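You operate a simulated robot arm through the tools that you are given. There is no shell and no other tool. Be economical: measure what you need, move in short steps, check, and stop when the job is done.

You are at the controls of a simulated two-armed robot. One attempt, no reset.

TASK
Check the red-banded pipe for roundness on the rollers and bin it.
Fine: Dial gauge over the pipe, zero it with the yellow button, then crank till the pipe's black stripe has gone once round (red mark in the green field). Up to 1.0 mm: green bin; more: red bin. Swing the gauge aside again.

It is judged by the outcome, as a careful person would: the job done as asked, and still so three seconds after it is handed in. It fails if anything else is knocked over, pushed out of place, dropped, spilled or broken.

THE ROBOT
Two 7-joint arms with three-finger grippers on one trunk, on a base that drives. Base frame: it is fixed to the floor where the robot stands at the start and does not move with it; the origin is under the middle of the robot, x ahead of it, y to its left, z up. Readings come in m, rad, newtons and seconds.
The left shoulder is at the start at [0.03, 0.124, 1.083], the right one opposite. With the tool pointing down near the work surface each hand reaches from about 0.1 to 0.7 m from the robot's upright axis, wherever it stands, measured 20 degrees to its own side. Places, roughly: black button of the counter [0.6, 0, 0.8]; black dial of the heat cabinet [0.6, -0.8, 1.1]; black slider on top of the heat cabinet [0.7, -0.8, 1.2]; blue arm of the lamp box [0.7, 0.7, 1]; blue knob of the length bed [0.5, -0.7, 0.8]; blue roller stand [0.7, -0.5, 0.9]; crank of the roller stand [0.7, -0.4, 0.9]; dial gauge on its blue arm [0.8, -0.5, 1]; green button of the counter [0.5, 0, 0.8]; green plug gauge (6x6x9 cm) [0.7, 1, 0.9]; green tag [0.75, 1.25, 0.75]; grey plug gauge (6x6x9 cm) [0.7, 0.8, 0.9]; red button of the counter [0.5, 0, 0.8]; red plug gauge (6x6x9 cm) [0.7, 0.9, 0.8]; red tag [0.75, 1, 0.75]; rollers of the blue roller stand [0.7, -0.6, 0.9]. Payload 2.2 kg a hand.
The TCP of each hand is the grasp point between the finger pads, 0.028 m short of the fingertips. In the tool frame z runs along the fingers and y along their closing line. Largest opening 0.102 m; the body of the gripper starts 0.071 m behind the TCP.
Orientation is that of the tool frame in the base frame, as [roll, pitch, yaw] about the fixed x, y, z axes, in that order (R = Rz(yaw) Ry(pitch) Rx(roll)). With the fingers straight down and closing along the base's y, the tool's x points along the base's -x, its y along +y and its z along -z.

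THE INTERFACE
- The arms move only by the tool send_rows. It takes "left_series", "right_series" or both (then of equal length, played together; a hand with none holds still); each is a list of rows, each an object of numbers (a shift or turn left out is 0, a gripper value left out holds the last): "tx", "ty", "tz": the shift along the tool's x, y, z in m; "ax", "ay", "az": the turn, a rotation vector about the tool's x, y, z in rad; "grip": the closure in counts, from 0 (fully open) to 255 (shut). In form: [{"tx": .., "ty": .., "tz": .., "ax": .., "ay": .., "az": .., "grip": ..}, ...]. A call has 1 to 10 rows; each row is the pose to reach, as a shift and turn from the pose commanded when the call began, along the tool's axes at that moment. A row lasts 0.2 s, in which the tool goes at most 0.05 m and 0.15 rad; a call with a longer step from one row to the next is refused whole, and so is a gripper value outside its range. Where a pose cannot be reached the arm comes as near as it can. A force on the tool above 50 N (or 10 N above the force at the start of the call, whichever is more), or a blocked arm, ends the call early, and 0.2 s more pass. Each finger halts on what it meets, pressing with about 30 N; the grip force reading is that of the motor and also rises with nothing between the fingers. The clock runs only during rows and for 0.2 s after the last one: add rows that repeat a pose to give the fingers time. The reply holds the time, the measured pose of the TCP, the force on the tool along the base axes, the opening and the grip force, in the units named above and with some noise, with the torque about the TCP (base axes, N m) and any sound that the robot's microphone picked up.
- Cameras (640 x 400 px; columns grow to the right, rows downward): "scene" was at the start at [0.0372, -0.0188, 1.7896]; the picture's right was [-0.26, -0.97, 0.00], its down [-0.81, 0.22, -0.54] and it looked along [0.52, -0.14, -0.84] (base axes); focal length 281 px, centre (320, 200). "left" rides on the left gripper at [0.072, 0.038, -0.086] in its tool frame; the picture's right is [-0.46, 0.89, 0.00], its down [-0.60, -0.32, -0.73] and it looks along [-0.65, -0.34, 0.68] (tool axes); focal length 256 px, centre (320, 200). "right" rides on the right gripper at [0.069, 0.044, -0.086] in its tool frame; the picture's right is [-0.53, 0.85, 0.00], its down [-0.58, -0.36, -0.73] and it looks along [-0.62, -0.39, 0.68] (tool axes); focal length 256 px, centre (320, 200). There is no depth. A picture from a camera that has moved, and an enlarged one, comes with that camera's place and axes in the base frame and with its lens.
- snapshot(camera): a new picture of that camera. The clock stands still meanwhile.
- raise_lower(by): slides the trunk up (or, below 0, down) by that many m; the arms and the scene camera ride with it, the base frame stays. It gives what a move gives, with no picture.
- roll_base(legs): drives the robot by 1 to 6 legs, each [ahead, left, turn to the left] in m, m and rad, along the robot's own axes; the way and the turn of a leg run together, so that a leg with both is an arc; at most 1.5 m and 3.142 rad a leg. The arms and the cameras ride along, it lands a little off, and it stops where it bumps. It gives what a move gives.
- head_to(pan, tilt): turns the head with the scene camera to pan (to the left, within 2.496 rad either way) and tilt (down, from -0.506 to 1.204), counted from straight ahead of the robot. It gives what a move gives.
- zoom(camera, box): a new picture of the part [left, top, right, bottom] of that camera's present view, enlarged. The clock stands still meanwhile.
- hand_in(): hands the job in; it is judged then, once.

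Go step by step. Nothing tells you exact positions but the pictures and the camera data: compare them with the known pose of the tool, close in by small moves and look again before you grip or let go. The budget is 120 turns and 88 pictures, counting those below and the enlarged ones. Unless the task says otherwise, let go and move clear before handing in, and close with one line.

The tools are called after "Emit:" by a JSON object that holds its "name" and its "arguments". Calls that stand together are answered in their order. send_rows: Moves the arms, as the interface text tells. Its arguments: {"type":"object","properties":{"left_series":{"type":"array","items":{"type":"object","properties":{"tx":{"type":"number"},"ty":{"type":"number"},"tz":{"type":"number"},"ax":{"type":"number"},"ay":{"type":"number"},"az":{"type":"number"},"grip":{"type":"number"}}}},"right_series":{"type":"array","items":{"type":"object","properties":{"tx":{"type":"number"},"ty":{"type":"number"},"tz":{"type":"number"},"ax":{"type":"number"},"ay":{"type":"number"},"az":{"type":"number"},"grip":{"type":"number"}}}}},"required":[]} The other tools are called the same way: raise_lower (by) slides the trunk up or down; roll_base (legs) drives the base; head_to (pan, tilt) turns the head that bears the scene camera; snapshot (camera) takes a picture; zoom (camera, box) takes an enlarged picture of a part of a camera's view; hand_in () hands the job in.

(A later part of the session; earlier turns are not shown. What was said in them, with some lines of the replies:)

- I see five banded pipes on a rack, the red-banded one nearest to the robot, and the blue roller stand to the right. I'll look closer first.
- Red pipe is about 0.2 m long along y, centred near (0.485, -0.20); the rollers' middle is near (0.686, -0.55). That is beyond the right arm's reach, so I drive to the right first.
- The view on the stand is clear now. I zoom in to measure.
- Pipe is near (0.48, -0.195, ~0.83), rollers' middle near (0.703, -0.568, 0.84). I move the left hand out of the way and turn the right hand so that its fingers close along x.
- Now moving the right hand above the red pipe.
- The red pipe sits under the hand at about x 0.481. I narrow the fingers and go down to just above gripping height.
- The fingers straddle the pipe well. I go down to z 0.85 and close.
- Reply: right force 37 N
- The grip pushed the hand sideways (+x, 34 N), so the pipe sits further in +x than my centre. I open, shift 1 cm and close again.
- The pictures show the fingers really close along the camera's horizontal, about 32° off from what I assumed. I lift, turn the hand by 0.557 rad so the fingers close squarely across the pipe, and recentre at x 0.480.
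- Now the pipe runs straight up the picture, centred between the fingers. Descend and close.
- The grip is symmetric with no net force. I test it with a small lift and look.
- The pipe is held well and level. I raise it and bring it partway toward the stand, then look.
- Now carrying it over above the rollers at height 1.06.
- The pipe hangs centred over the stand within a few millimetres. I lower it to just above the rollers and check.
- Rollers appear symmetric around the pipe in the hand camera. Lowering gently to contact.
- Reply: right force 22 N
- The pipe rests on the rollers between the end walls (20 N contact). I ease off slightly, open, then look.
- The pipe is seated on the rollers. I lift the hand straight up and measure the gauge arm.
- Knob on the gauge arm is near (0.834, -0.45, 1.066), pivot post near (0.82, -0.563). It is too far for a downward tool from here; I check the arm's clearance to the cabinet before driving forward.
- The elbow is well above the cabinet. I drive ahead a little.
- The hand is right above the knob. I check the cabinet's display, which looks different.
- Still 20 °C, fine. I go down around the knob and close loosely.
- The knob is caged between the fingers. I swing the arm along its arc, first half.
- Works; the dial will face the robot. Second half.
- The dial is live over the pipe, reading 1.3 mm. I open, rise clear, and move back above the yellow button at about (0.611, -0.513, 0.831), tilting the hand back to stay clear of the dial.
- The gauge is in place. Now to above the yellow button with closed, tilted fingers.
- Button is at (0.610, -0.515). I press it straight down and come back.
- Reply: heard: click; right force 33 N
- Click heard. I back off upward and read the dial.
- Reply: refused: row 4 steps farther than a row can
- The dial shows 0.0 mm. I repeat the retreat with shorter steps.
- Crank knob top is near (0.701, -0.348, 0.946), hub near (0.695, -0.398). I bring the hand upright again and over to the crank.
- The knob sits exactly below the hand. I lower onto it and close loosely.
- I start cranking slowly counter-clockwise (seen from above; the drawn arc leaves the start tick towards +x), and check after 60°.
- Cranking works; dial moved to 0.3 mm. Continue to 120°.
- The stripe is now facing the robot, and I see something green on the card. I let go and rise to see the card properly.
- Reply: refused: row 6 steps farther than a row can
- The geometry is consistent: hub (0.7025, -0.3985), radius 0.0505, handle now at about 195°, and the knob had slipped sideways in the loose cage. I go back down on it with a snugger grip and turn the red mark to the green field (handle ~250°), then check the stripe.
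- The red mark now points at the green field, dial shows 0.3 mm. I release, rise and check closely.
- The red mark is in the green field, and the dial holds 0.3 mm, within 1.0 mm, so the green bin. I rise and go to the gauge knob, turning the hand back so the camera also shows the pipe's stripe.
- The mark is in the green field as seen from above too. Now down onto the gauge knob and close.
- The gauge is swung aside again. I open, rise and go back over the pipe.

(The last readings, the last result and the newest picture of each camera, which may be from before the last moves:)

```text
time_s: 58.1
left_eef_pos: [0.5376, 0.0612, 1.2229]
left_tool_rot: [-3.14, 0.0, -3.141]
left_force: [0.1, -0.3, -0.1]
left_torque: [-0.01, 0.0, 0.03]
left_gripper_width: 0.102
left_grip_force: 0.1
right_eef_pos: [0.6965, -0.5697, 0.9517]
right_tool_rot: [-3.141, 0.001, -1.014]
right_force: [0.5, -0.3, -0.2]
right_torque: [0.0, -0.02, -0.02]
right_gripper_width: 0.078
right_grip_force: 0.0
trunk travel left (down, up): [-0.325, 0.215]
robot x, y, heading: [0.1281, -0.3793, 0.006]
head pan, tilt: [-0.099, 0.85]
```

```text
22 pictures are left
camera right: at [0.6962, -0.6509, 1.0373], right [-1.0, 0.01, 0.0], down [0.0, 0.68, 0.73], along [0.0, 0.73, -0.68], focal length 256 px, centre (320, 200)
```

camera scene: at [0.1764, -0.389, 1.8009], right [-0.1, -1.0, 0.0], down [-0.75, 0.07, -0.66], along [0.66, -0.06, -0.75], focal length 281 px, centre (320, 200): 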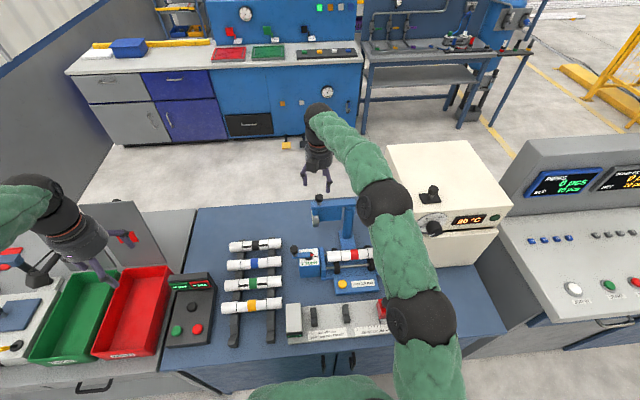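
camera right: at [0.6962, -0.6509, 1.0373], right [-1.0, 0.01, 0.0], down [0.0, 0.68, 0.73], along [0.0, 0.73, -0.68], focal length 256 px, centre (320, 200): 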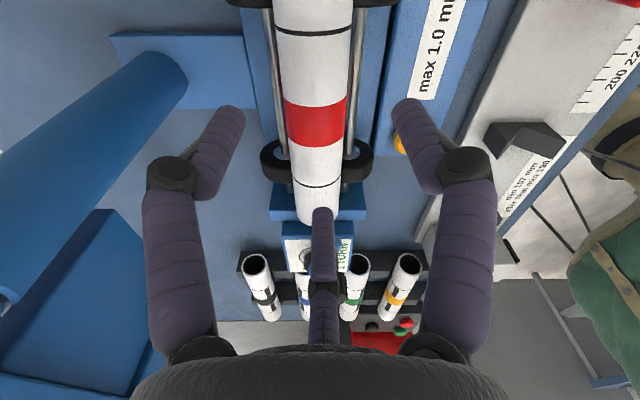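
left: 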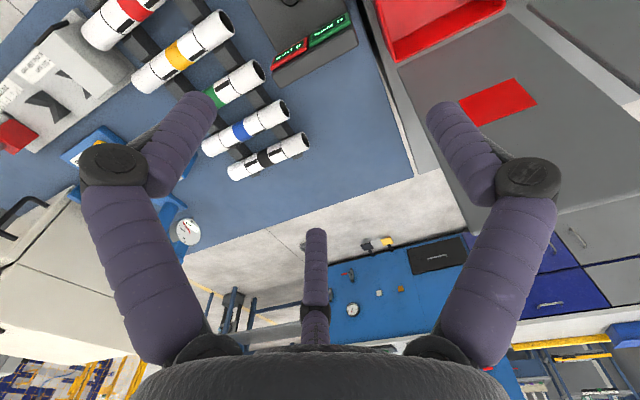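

The pipe lies as before. I go down to the earlier gripping height and close.

Emit:
{"name": "send_rows", "arguments": {"right_series": [{"tx": -0.0007, "ty": -0.0028, "tz": 0.03}, {"tx": -0.0007, "ty": -0.0028, "tz": 0.055}, {"tx": -0.0007, "ty": -0.0028, "tz": 0.066}, {"tx": -0.0007, "ty": -0.0028, "tz": 0.066, "grip": 150}, {"tx": -0.0007, "ty": -0.0028, "tz": 0.066, "grip": 255}, {"tx": -0.0007, "ty": -0.0028, "tz": 0.066, "grip": 255}]}}

Emit:
{"name": "zoom", "arguments": {"camera": "scene", "box": [285, 200, 385, 290]}}

```text
time_s: 58.8
left_eef_pos: [0.5369, 0.0645, 1.2223]
left_tool_rot: [-3.139, -0.001, -3.139]
left_force: [1.0, -0.4, -0.3]
left_torque: [0.01, 0.04, 0.0]
left_gripper_width: 0.1022
left_grip_force: 0.1
right_eef_pos: [0.7062, -0.5631, 0.9052]
right_tool_rot: [-3.126, -0.006, -1.014]
right_force: [1.0, 3.7, 2.4]
right_torque: [-0.29, 0.09, -0.02]
right_gripper_width: 0.0944
right_grip_force: 7.2
trunk travel left (down, up): [-0.325, 0.215]
robot x, y, heading: [0.1259, -0.3799, -0.002]
head pan, tilt: [-0.099, 0.85]
stopped in row 3 (right hand): the force on the tool passed its limit at 72 N (the readings are from after the stop); the commanded pose is now the measured one
```

```text
4.44 times, centred on (335, 245) of scene
camera zoom: at [0.1786, -0.3861, 1.8007], right [-0.1, -1.0, 0.0], down [-0.75, 0.07, -0.66], along [0.66, -0.06, -0.75], focal length 1248 px, centre (253, 0)
```

zoom: 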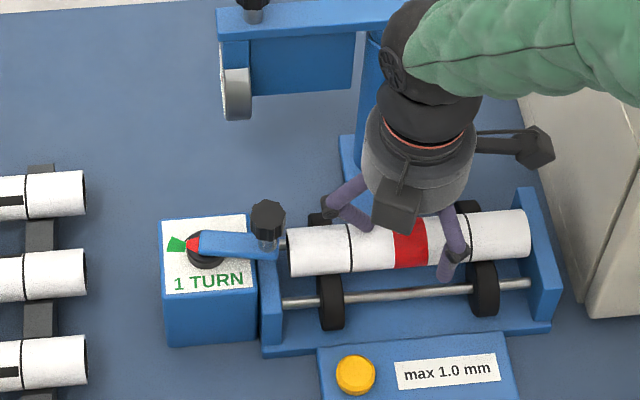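

The fingers landed on something (72 N) – the skewed orientation with wide opening is bad here. Pipe and stand look undisturbed. I lift, turn the hand to close squarely (yaw -1.571) and offset x as the first attempt showed self-centring about 7 mm beyond the pipe axis.

Emit:
{"name": "send_rows", "arguments": {"right_series": [{"tz": -0.03}, {"tz": -0.06}, {"tz": -0.08, "az": 0.14, "grip": 75}, {"tz": -0.08, "az": 0.28}, {"tz": -0.08, "az": 0.42}, {"tz": -0.08, "az": 0.557}, {"tz": -0.08, "az": 0.557}]}}

Emit:
{"name": "snapshot", "arguments": {"camera": "right"}}

Emit:
{"name": "zoom", "arguments": {"camera": "scene", "box": [285, 200, 385, 290]}}

```text
time_s: 60.4
left_eef_pos: [0.5378, 0.0633, 1.2229]
left_tool_rot: [-3.14, 0.001, -3.14]
left_force: [0.7, 0.4, 0.9]
left_torque: [0.01, 0.0, -0.01]
left_gripper_width: 0.102
left_grip_force: 0.1
right_eef_pos: [0.7037, -0.5652, 0.9838]
right_tool_rot: [-3.128, 0.004, -1.573]
right_force: [0.0, -0.5, -0.4]
right_torque: [0.02, 0.0, 0.01]
right_gripper_width: 0.072
right_grip_force: 0.0
trunk travel left (down, up): [-0.325, 0.215]
robot x, y, heading: [0.1297, -0.3764, -0.003]
head pan, tilt: [-0.099, 0.85]
```

```text
20 pictures are left
camera right: at [0.6586, -0.6345, 1.0685], right [-0.84, 0.54, -0.01], down [0.36, 0.57, 0.74], along [0.4, 0.62, -0.67], focal length 256 px, centre (320, 200)
```

right: 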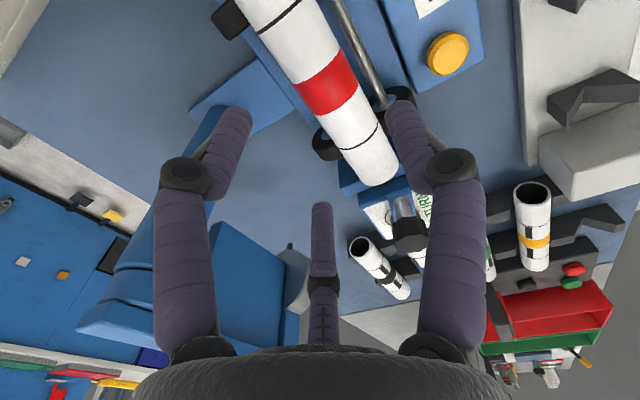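

```text
4.44 times, centred on (335, 245) of scene
camera zoom: at [0.1775, -0.3878, 1.8009], right [-0.1, -1.0, 0.0], down [-0.75, 0.07, -0.66], along [0.66, -0.06, -0.75], focal length 1248 px, centre (253, 0)
```

zoom: 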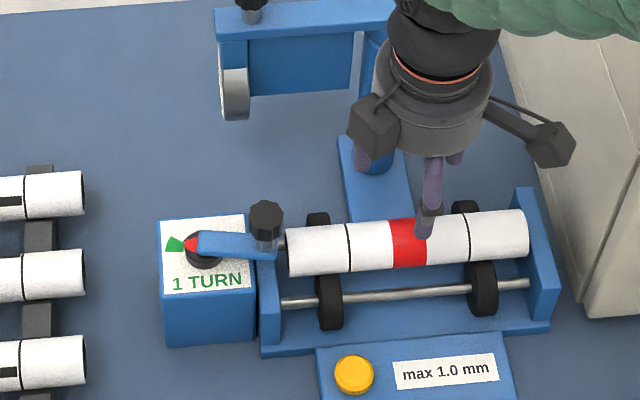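

The scene confirms three fingers: one in front and two behind – correct for this orientation. I descend carefully.

Emit:
{"name": "send_rows", "arguments": {"right_series": [{"tx": 0.003, "ty": -0.003, "tz": 0.025, "ax": -0.0136}, {"tx": 0.003, "ty": -0.003, "tz": 0.05, "ax": -0.0136}, {"tx": 0.003, "ty": -0.003, "tz": 0.065, "ax": -0.0136}, {"tx": 0.003, "ty": -0.003, "tz": 0.075, "ax": -0.0136}, {"tx": 0.003, "ty": -0.003, "tz": 0.075, "ax": -0.0136}]}}

Emit:
{"name": "snapshot", "arguments": {"camera": "right"}}

```text
time_s: 61.5
left_eef_pos: [0.5388, 0.0619, 1.2224]
left_tool_rot: [-3.141, -0.001, -3.138]
left_force: [0.0, -0.2, 0.2]
left_torque: [-0.01, 0.01, 0.01]
left_gripper_width: 0.1019
left_grip_force: 0.0
right_eef_pos: [0.7073, -0.5684, 0.9097]
right_tool_rot: [3.141, 0.003, -1.574]
right_force: [-0.8, -0.1, -0.2]
right_torque: [-0.03, 0.03, -0.01]
right_gripper_width: 0.0723
right_grip_force: 0.0
trunk travel left (down, up): [-0.325, 0.215]
robot x, y, heading: [0.1274, -0.3793, 0.004]
head pan, tilt: [-0.099, 0.85]
```

```text
18 pictures are left
camera right: at [0.6636, -0.6376, 0.9939], right [-0.84, 0.54, 0.0], down [0.36, 0.57, 0.73], along [0.39, 0.62, -0.68], focal length 256 px, centre (320, 200)
```

right: 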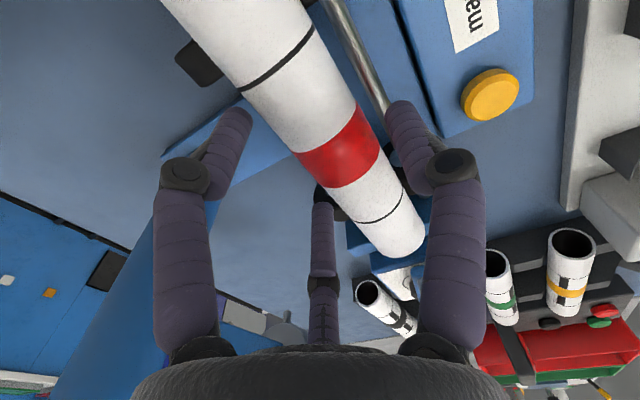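

All three fingers straddle the pipe cleanly with no force. Down the rest and close.

Emit:
{"name": "send_rows", "arguments": {"right_series": [{"tz": 0.008}, {"tz": 0.016}, {"tz": 0.023}, {"tz": 0.023}, {"tz": 0.023, "grip": 140}, {"tz": 0.023, "grip": 255}, {"tz": 0.023, "grip": 255}]}}

```text
time_s: 63.1
left_eef_pos: [0.5372, 0.062, 1.2232]
left_tool_rot: [3.142, 0.0, 3.141]
left_force: [-0.6, 0.3, 0.0]
left_torque: [0.0, 0.04, 0.0]
left_gripper_width: 0.1019
left_grip_force: 0.1
right_eef_pos: [0.7082, -0.5677, 0.8864]
right_tool_rot: [-3.141, 0.003, -1.573]
right_force: [2.9, -1.6, 1.0]
right_torque: [0.0, -0.02, -0.08]
right_gripper_width: 0.0557
right_grip_force: 30.2
trunk travel left (down, up): [-0.325, 0.215]
robot x, y, heading: [0.1291, -0.3802, 0.001]
head pan, tilt: [-0.099, 0.85]
```

Firm, balanced grip. Lift straight, shifting slightly away from the crank knob.

Emit:
{"name": "send_rows", "arguments": {"right_series": [{"tz": -0.01, "tx": 0.002}, {"tz": -0.02, "tx": 0.004}, {"tz": -0.03, "tx": 0.01}, {"tz": -0.06, "tx": 0.015}, {"tz": -0.1, "tx": 0.015}, {"tz": -0.14, "tx": 0.015}, {"tz": -0.18, "tx": 0.015}, {"tz": -0.22, "tx": 0.015}, {"tz": -0.26, "tx": 0.015}]}}

Emit:
{"name": "snapshot", "arguments": {"camera": "scene"}}

```text
time_s: 65.2
left_eef_pos: [0.5357, 0.0629, 1.2234]
left_tool_rot: [3.141, 0.002, -3.139]
left_force: [-0.1, 0.5, 0.6]
left_torque: [0.02, 0.0, 0.02]
left_gripper_width: 0.102
left_grip_force: 0.1
right_eef_pos: [0.7065, -0.5835, 1.1468]
right_tool_rot: [3.139, 0.003, -1.571]
right_force: [-0.9, 0.2, -1.5]
right_torque: [-0.03, -0.01, 0.01]
right_gripper_width: 0.0557
right_grip_force: 30.2
trunk travel left (down, up): [-0.325, 0.215]
robot x, y, heading: [0.13, -0.3781, -0.0]
head pan, tilt: [-0.099, 0.85]
```

```text
17 pictures are left
camera scene: at [0.1766, -0.3875, 1.8009], right [-0.1, -1.0, 0.0], down [-0.75, 0.07, -0.66], along [0.66, -0.06, -0.75], focal length 281 px, centre (320, 200)
```

scene: 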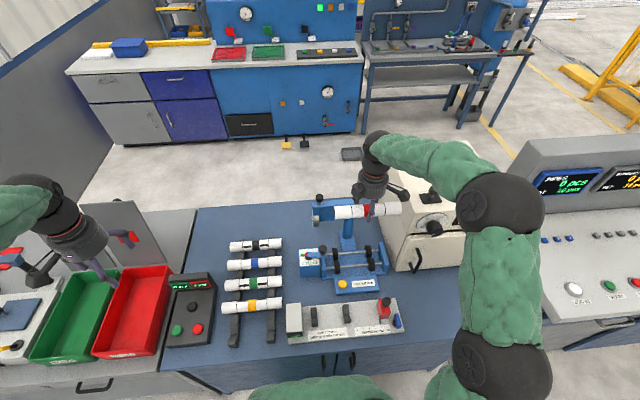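

Pipe is held; stand is fine. I pull it in toward the robot, up a bit, and turn it lengthwise (along x) for the bin.

Emit:
{"name": "send_rows", "arguments": {"right_series": [{"tx": -0.025, "ty": 0.03, "tz": -0.01}, {"tx": -0.05, "ty": 0.06, "tz": -0.02}, {"tx": -0.075, "ty": 0.09, "tz": -0.04, "az": 0.14}, {"tx": -0.1, "ty": 0.12, "tz": -0.06, "az": 0.28}, {"tx": -0.12, "ty": 0.15, "tz": -0.08, "az": 0.42}, {"tx": -0.12, "ty": 0.18, "tz": -0.08, "az": 0.56}, {"tx": -0.12, "ty": 0.2, "tz": -0.08, "az": 0.7}, {"tx": -0.12, "ty": 0.2, "tz": -0.08, "az": 0.84}, {"tx": -0.12, "ty": 0.2, "tz": -0.08, "az": 0.98}, {"tx": -0.12, "ty": 0.2, "tz": -0.08, "az": 1.12}]}}

Emit:
{"name": "send_rows", "arguments": {"left_series": [{"tz": -0.04}, {"tz": -0.08, "tx": 0.03}, {"tz": -0.12, "tx": 0.06}, {"tz": -0.15, "tx": 0.09}], "right_series": [{"az": 0.14}, {"az": 0.28}, {"az": 0.42}, {"az": 0.451}]}}

Emit:
{"name": "roll_base", "arguments": {"legs": [[-0.07, 0, 0], [0, 0.45, 0]]}}

Emit:
{"name": "snapshot", "arguments": {"camera": "scene"}}

```text
time_s: 67.3
left_eef_pos: [0.537, 0.0618, 1.2222]
left_tool_rot: [-3.14, 0.0, -3.14]
left_force: [-0.6, -1.0, 0.9]
left_torque: [0.02, 0.05, 0.02]
left_gripper_width: 0.102
left_grip_force: 0.0
right_eef_pos: [0.5083, -0.4641, 1.2264]
right_tool_rot: [3.139, 0.004, -2.692]
right_force: [-0.9, 0.2, -0.1]
right_torque: [0.0, 0.0, -0.01]
right_gripper_width: 0.0553
right_grip_force: 29.8
trunk travel left (down, up): [-0.325, 0.215]
robot x, y, heading: [0.1288, -0.38, -0.004]
head pan, tilt: [-0.099, 0.85]
```

```text
time_s: 68.3
left_eef_pos: [0.4454, 0.0613, 1.3743]
left_tool_rot: [3.14, 0.001, -3.141]
left_force: [-0.2, -0.1, 0.1]
left_torque: [-0.01, -0.03, 0.0]
left_gripper_width: 0.102
left_grip_force: 0.1
right_eef_pos: [0.5067, -0.464, 1.2272]
right_tool_rot: [3.139, 0.0, 3.137]
right_force: [0.2, 0.0, -0.8]
right_torque: [0.01, -0.03, 0.02]
right_gripper_width: 0.0554
right_grip_force: 30.2
trunk travel left (down, up): [-0.325, 0.215]
robot x, y, heading: [0.1325, -0.3777, 0.003]
head pan, tilt: [-0.099, 0.85]
```

```text
time_s: 71.7
left_eef_pos: [0.3766, 0.5129, 1.3737]
left_tool_rot: [3.14, 0.0, -3.137]
left_force: [-0.4, 0.1, 0.3]
left_torque: [-0.03, 0.01, 0.01]
left_gripper_width: 0.1022
left_grip_force: 0.0
right_eef_pos: [0.4375, -0.013, 1.2266]
right_tool_rot: [3.138, -0.001, 3.141]
right_force: [-0.5, -0.2, -1.0]
right_torque: [-0.04, 0.01, 0.03]
right_gripper_width: 0.0552
right_grip_force: 30.2
trunk travel left (down, up): [-0.325, 0.215]
robot x, y, heading: [0.0557, 0.0724, 0.003]
head pan, tilt: [-0.099, 0.85]
```

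```text
16 pictures are left
camera scene: at [0.1069, 0.0624, 1.8009], right [-0.1, -1.0, 0.0], down [-0.75, 0.07, -0.66], along [0.66, -0.06, -0.75], focal length 281 px, centre (320, 200)
```

scene: 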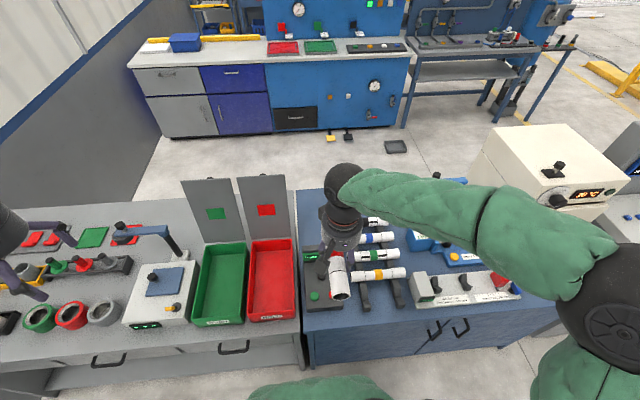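

Green bin's rim spans about x 0.45–0.775, y 0.305–0.475; the pipe fits lengthwise. I drive on to the left.

Emit:
{"name": "roll_base", "arguments": {"legs": [[0, 0.38, 0]]}}

Emit:
{"name": "send_rows", "arguments": {"right_series": [{"tx": -0.04}, {"tx": -0.08}, {"tx": -0.12}, {"tx": -0.16}, {"tx": -0.17}]}}

Emit:
{"name": "snapshot", "arguments": {"camera": "scene"}}

Emit:
{"name": "snapshot", "arguments": {"camera": "right"}}

```text
time_s: 74.1
left_eef_pos: [0.3771, 0.8925, 1.3739]
left_tool_rot: [3.141, -0.001, 3.141]
left_force: [-0.1, -0.9, 0.1]
left_torque: [-0.08, 0.0, 0.0]
left_gripper_width: 0.102
left_grip_force: 0.0
right_eef_pos: [0.4363, 0.3662, 1.2261]
right_tool_rot: [3.138, -0.001, 3.138]
right_force: [0.7, 0.2, -0.8]
right_torque: [-0.04, -0.02, 0.0]
right_gripper_width: 0.0554
right_grip_force: 29.7
trunk travel left (down, up): [-0.325, 0.215]
robot x, y, heading: [0.061, 0.4493, -0.0]
head pan, tilt: [-0.099, 0.85]
```

```text
time_s: 75.3
left_eef_pos: [0.3764, 0.8922, 1.3739]
left_tool_rot: [-3.14, -0.002, 3.139]
left_force: [-0.2, 0.2, 0.0]
left_torque: [-0.01, 0.01, 0.0]
left_gripper_width: 0.1022
left_grip_force: 0.0
right_eef_pos: [0.6067, 0.3655, 1.2269]
right_tool_rot: [3.139, 0.001, 3.137]
right_force: [-0.4, 0.6, -2.0]
right_torque: [-0.02, -0.03, 0.0]
right_gripper_width: 0.0554
right_grip_force: 29.9
trunk travel left (down, up): [-0.325, 0.215]
robot x, y, heading: [0.064, 0.4501, 0.002]
head pan, tilt: [-0.099, 0.85]
```

```text
15 pictures are left
camera scene: at [0.1056, 0.4427, 1.8009], right [-0.1, -0.99, 0.0], down [-0.75, 0.08, -0.66], along [0.66, -0.07, -0.75], focal length 281 px, centre (320, 200)
```

scene: 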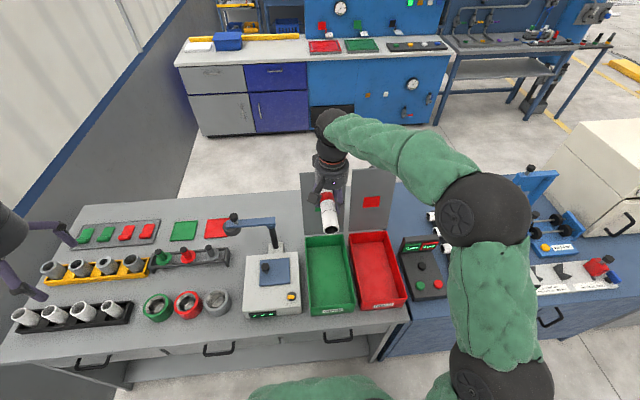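

```text
14 pictures are left
camera right: at [0.5381, 0.4085, 1.3119], right [0.54, 0.84, 0.0], down [0.58, -0.37, 0.73], along [0.62, -0.39, -0.68], focal length 256 px, centre (320, 200)
```

right: 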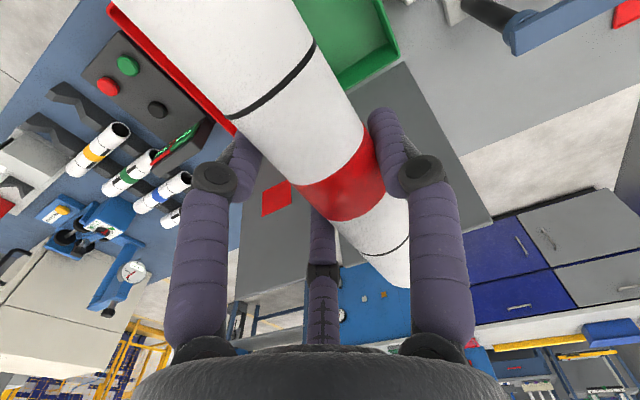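

The pipe is above the green bin; bin centre about (0.58, 0.367), rim height ~0.87. I shift slightly and descend part way.

Emit:
{"name": "send_rows", "arguments": {"right_series": [{"tx": 0.024, "tz": 0.03}, {"tx": 0.024, "tz": 0.075}, {"tx": 0.024, "tz": 0.12}, {"tx": 0.024, "tz": 0.165}, {"tx": 0.024, "tz": 0.21}, {"tx": 0.024, "tz": 0.25}, {"tx": 0.024, "tz": 0.28}, {"tx": 0.024, "tz": 0.28}]}}

Emit:
{"name": "zoom", "arguments": {"camera": "scene", "box": [260, 190, 420, 340]}}

Emit:
{"name": "snapshot", "arguments": {"camera": "right"}}

```text
time_s: 77.1
left_eef_pos: [0.3769, 0.8916, 1.3743]
left_tool_rot: [-3.141, -0.001, 3.141]
left_force: [-0.8, -1.1, 0.1]
left_torque: [-0.02, -0.03, 0.0]
left_gripper_width: 0.1021
left_grip_force: 0.1
right_eef_pos: [0.5815, 0.365, 0.9467]
right_tool_rot: [3.138, 0.001, 3.137]
right_force: [-0.1, -0.3, 0.0]
right_torque: [0.0, -0.04, -0.01]
right_gripper_width: 0.0555
right_grip_force: 29.9
trunk travel left (down, up): [-0.325, 0.215]
robot x, y, heading: [0.0575, 0.4541, -0.0]
head pan, tilt: [-0.099, 0.85]
```

```text
2.67 times, centred on (340, 265) of scene
camera zoom: at [0.1058, 0.4429, 1.8009], right [-0.1, -0.99, 0.0], down [-0.75, 0.07, -0.66], along [0.66, -0.07, -0.75], focal length 749 px, centre (267, 27)
```

zoom: 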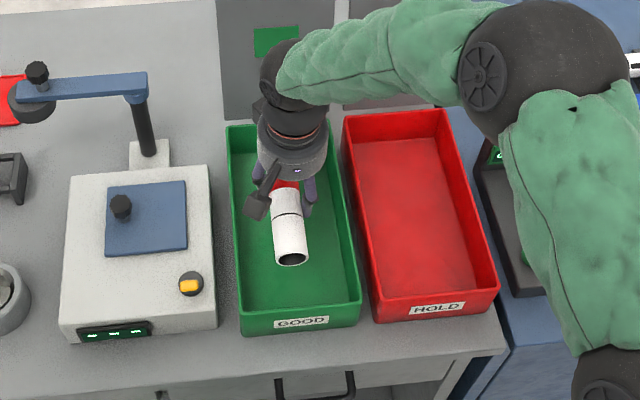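

```text
12 pictures are left
camera right: at [0.5133, 0.4091, 1.0316], right [0.54, 0.84, 0.0], down [0.57, -0.37, 0.73], along [0.62, -0.39, -0.68], focal length 256 px, centre (320, 200)
```

right: 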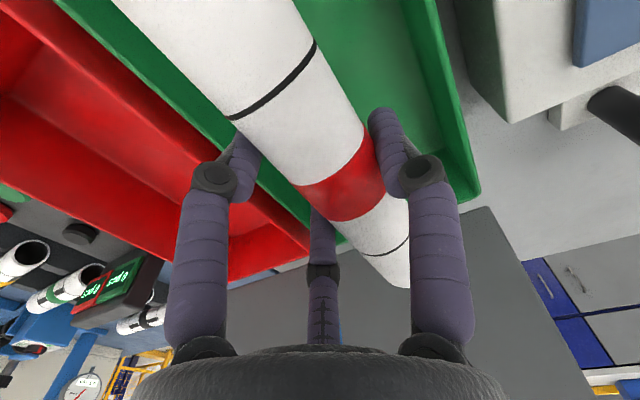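

Everything is centred over the green "GOOD" bin with clearance. Descend into it.

Emit:
{"name": "send_rows", "arguments": {"right_series": [{"tz": 0.03}, {"tz": 0.06}, {"tz": 0.085}, {"tz": 0.095}, {"tz": 0.105}, {"tz": 0.105}]}}

Emit:
{"name": "zoom", "arguments": {"camera": "scene", "box": [300, 220, 380, 320]}}

```text
time_s: 78.5
left_eef_pos: [0.3772, 0.8924, 1.3735]
left_tool_rot: [-3.141, 0.0, -3.141]
left_force: [0.4, -0.2, -0.1]
left_torque: [-0.02, -0.02, -0.02]
left_gripper_width: 0.1022
left_grip_force: 0.1
right_eef_pos: [0.5817, 0.3659, 0.8414]
right_tool_rot: [3.139, 0.0, 3.137]
right_force: [0.1, -0.7, -0.7]
right_torque: [0.0, 0.0, -0.01]
right_gripper_width: 0.0552
right_grip_force: 30.0
trunk travel left (down, up): [-0.325, 0.215]
robot x, y, heading: [0.062, 0.4525, -0.0]
head pan, tilt: [-0.099, 0.85]
```

```text
4.00 times, centred on (340, 270) of scene
camera zoom: at [0.1062, 0.443, 1.8009], right [-0.1, -0.99, 0.0], down [-0.75, 0.07, -0.66], along [0.66, -0.07, -0.75], focal length 1123 px, centre (240, -80)
```

zoom: 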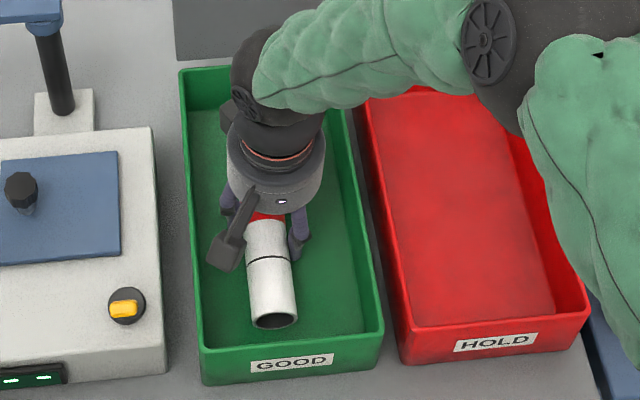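

Emit:
{"name": "send_rows", "arguments": {"right_series": [{"tz": 0.008}, {"tz": 0.016}, {"tz": 0.024}, {"tz": 0.024}]}}

```text
time_s: 79.2
left_eef_pos: [0.3752, 0.8916, 1.3742]
left_tool_rot: [-3.139, -0.002, 3.139]
left_force: [0.8, 0.3, -0.6]
left_torque: [-0.03, 0.04, -0.02]
left_gripper_width: 0.1018
left_grip_force: 0.0
right_eef_pos: [0.5861, 0.3654, 0.8319]
right_tool_rot: [3.141, 0.005, 3.134]
right_force: [-13.2, 1.8, 36.6]
right_torque: [-0.65, 1.78, -0.33]
right_gripper_width: 0.0554
right_grip_force: 30.0
trunk travel left (down, up): [-0.325, 0.215]
robot x, y, heading: [0.0571, 0.4469, 0.003]
head pan, tilt: [-0.099, 0.85]
stopped in row 3 (right hand): the force on the tool passed its limit at 60 N (the readings are from after the stop); the commanded pose is now the measured one
```

Emit:
{"name": "snapshot", "arguments": {"camera": "right"}}

```text
10 pictures are left
camera right: at [0.5161, 0.4099, 0.9159], right [0.54, 0.84, 0.0], down [0.57, -0.37, 0.73], along [0.62, -0.4, -0.68], focal length 256 px, centre (320, 200)
```

right: 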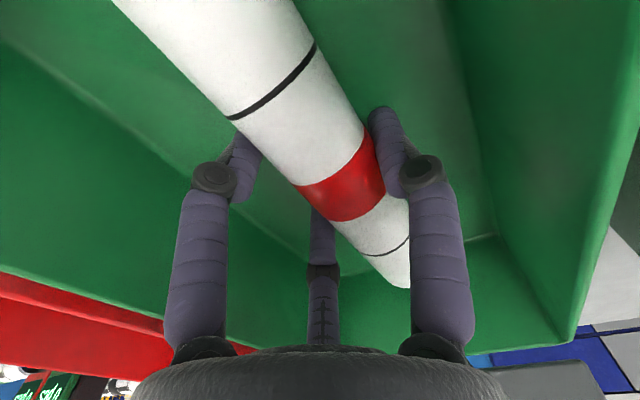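

The pipe rests inside the bin. I ease off, open and rise straight up.

Emit:
{"name": "send_rows", "arguments": {"right_series": [{"tz": -0.004, "tx": 0.002}, {"tz": -0.004, "tx": 0.002, "grip": 120}, {"tz": -0.004, "tx": 0.002, "grip": 70}, {"tz": -0.004, "tx": 0.002, "grip": 70}, {"tz": -0.03, "tx": 0.002}, {"tz": -0.07, "tx": 0.002}, {"tz": -0.11, "tx": 0.002}, {"tz": -0.15, "tx": 0.002}, {"tz": -0.19, "tx": 0.002}, {"tz": -0.23, "tx": 0.002}]}}

Emit:
{"name": "snapshot", "arguments": {"camera": "scene"}}

Emit:
{"name": "snapshot", "arguments": {"camera": "right"}}

```text
time_s: 81.4
left_eef_pos: [0.3765, 0.8921, 1.3735]
left_tool_rot: [-3.141, 0.0, 3.14]
left_force: [0.3, 0.0, 0.4]
left_torque: [0.0, -0.01, 0.01]
left_gripper_width: 0.1018
left_grip_force: 0.2
right_eef_pos: [0.5823, 0.3647, 1.0582]
right_tool_rot: [3.14, 0.004, 3.137]
right_force: [-0.4, -0.4, 0.4]
right_torque: [-0.03, -0.01, 0.0]
right_gripper_width: 0.0742
right_grip_force: 0.1
trunk travel left (down, up): [-0.325, 0.215]
robot x, y, heading: [0.0599, 0.4538, 0.006]
head pan, tilt: [-0.099, 0.85]
```

```text
9 pictures are left
camera scene: at [0.1053, 0.4429, 1.8009], right [-0.1, -0.99, 0.0], down [-0.75, 0.08, -0.66], along [0.66, -0.07, -0.75], focal length 281 px, centre (320, 200)
```

scene: 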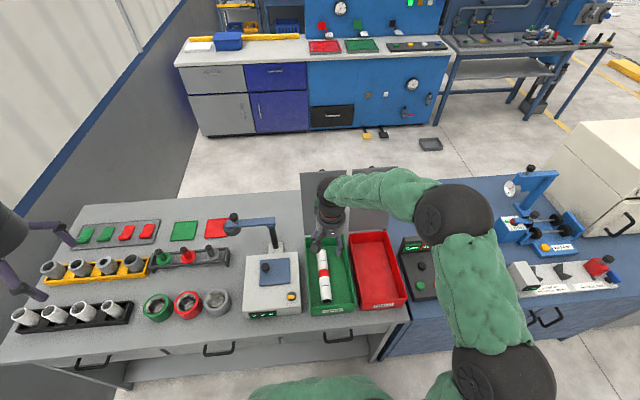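

```text
8 pictures are left
camera right: at [0.5125, 0.4088, 1.1428], right [0.54, 0.84, 0.0], down [0.57, -0.37, 0.73], along [0.62, -0.39, -0.68], focal length 256 px, centre (320, 200)
```

right: 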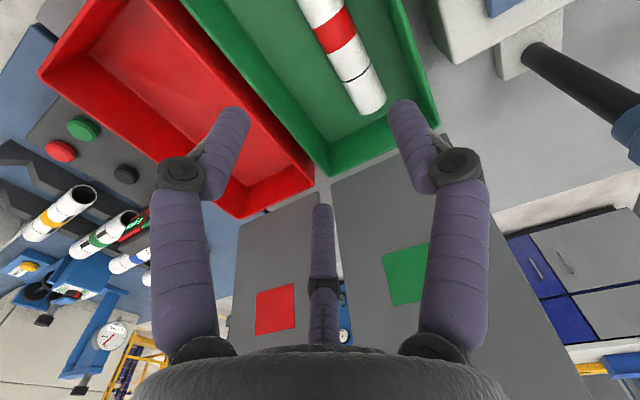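

The pipe lies in the green bin. A last look at the stand before handing in.

Emit:
{"name": "zoom", "arguments": {"camera": "scene", "box": [480, 150, 620, 300]}}

Emit:
{"name": "send_rows", "arguments": {"right_series": [{"tz": -0.04}, {"tz": -0.08}, {"tz": -0.12}]}}

```text
2.67 times, centred on (550, 225) of scene
camera zoom: at [0.1053, 0.4429, 1.8009], right [-0.1, -0.99, 0.0], down [-0.75, 0.08, -0.66], along [0.66, -0.07, -0.75], focal length 749 px, centre (-293, 133)
```

zoom: 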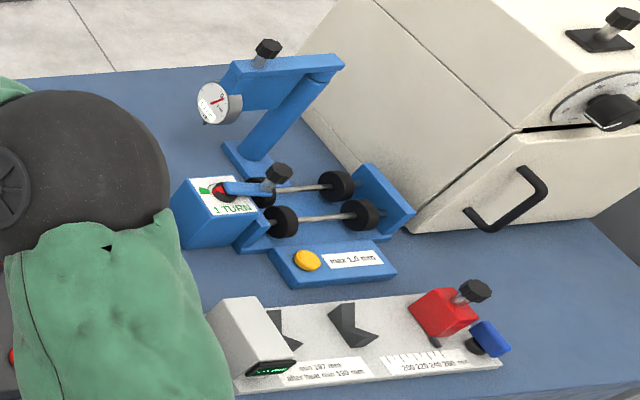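

```text
time_s: 82.2
left_eef_pos: [0.3761, 0.8904, 1.3737]
left_tool_rot: [-3.141, 0.0, 3.14]
left_force: [-0.3, -0.3, -0.4]
left_torque: [-0.02, -0.05, -0.01]
left_gripper_width: 0.1019
left_grip_force: 0.0
right_eef_pos: [0.5813, 0.3658, 1.1782]
right_tool_rot: [-3.141, 0.004, 3.136]
right_force: [0.1, 0.1, -0.4]
right_torque: [0.01, -0.02, -0.03]
right_gripper_width: 0.0742
right_grip_force: 0.0
trunk travel left (down, up): [-0.325, 0.215]
robot x, y, heading: [0.0568, 0.4526, 0.003]
head pan, tilt: [-0.099, 0.85]
```

The gauge is aside, the red mark is still in the green field, the pipe is in the green bin and the hand is clear. Handing in.

Emit:
{"name": "hand_in", "arguments": {}}

```text
The job is handed in.
```

The red-banded pipe read 0.3 mm over one turn, within the 1.0 mm limit, so it is in the green bin and the gauge is swung aside. I went by the red mark in the green field. The black stripe was out of view when the turn ended, so I did not see it come back to its start. One descent onto the pipe on the rollers, after the reading, bumped it at 72 N; the pictures afterwards showed nothing out of place.
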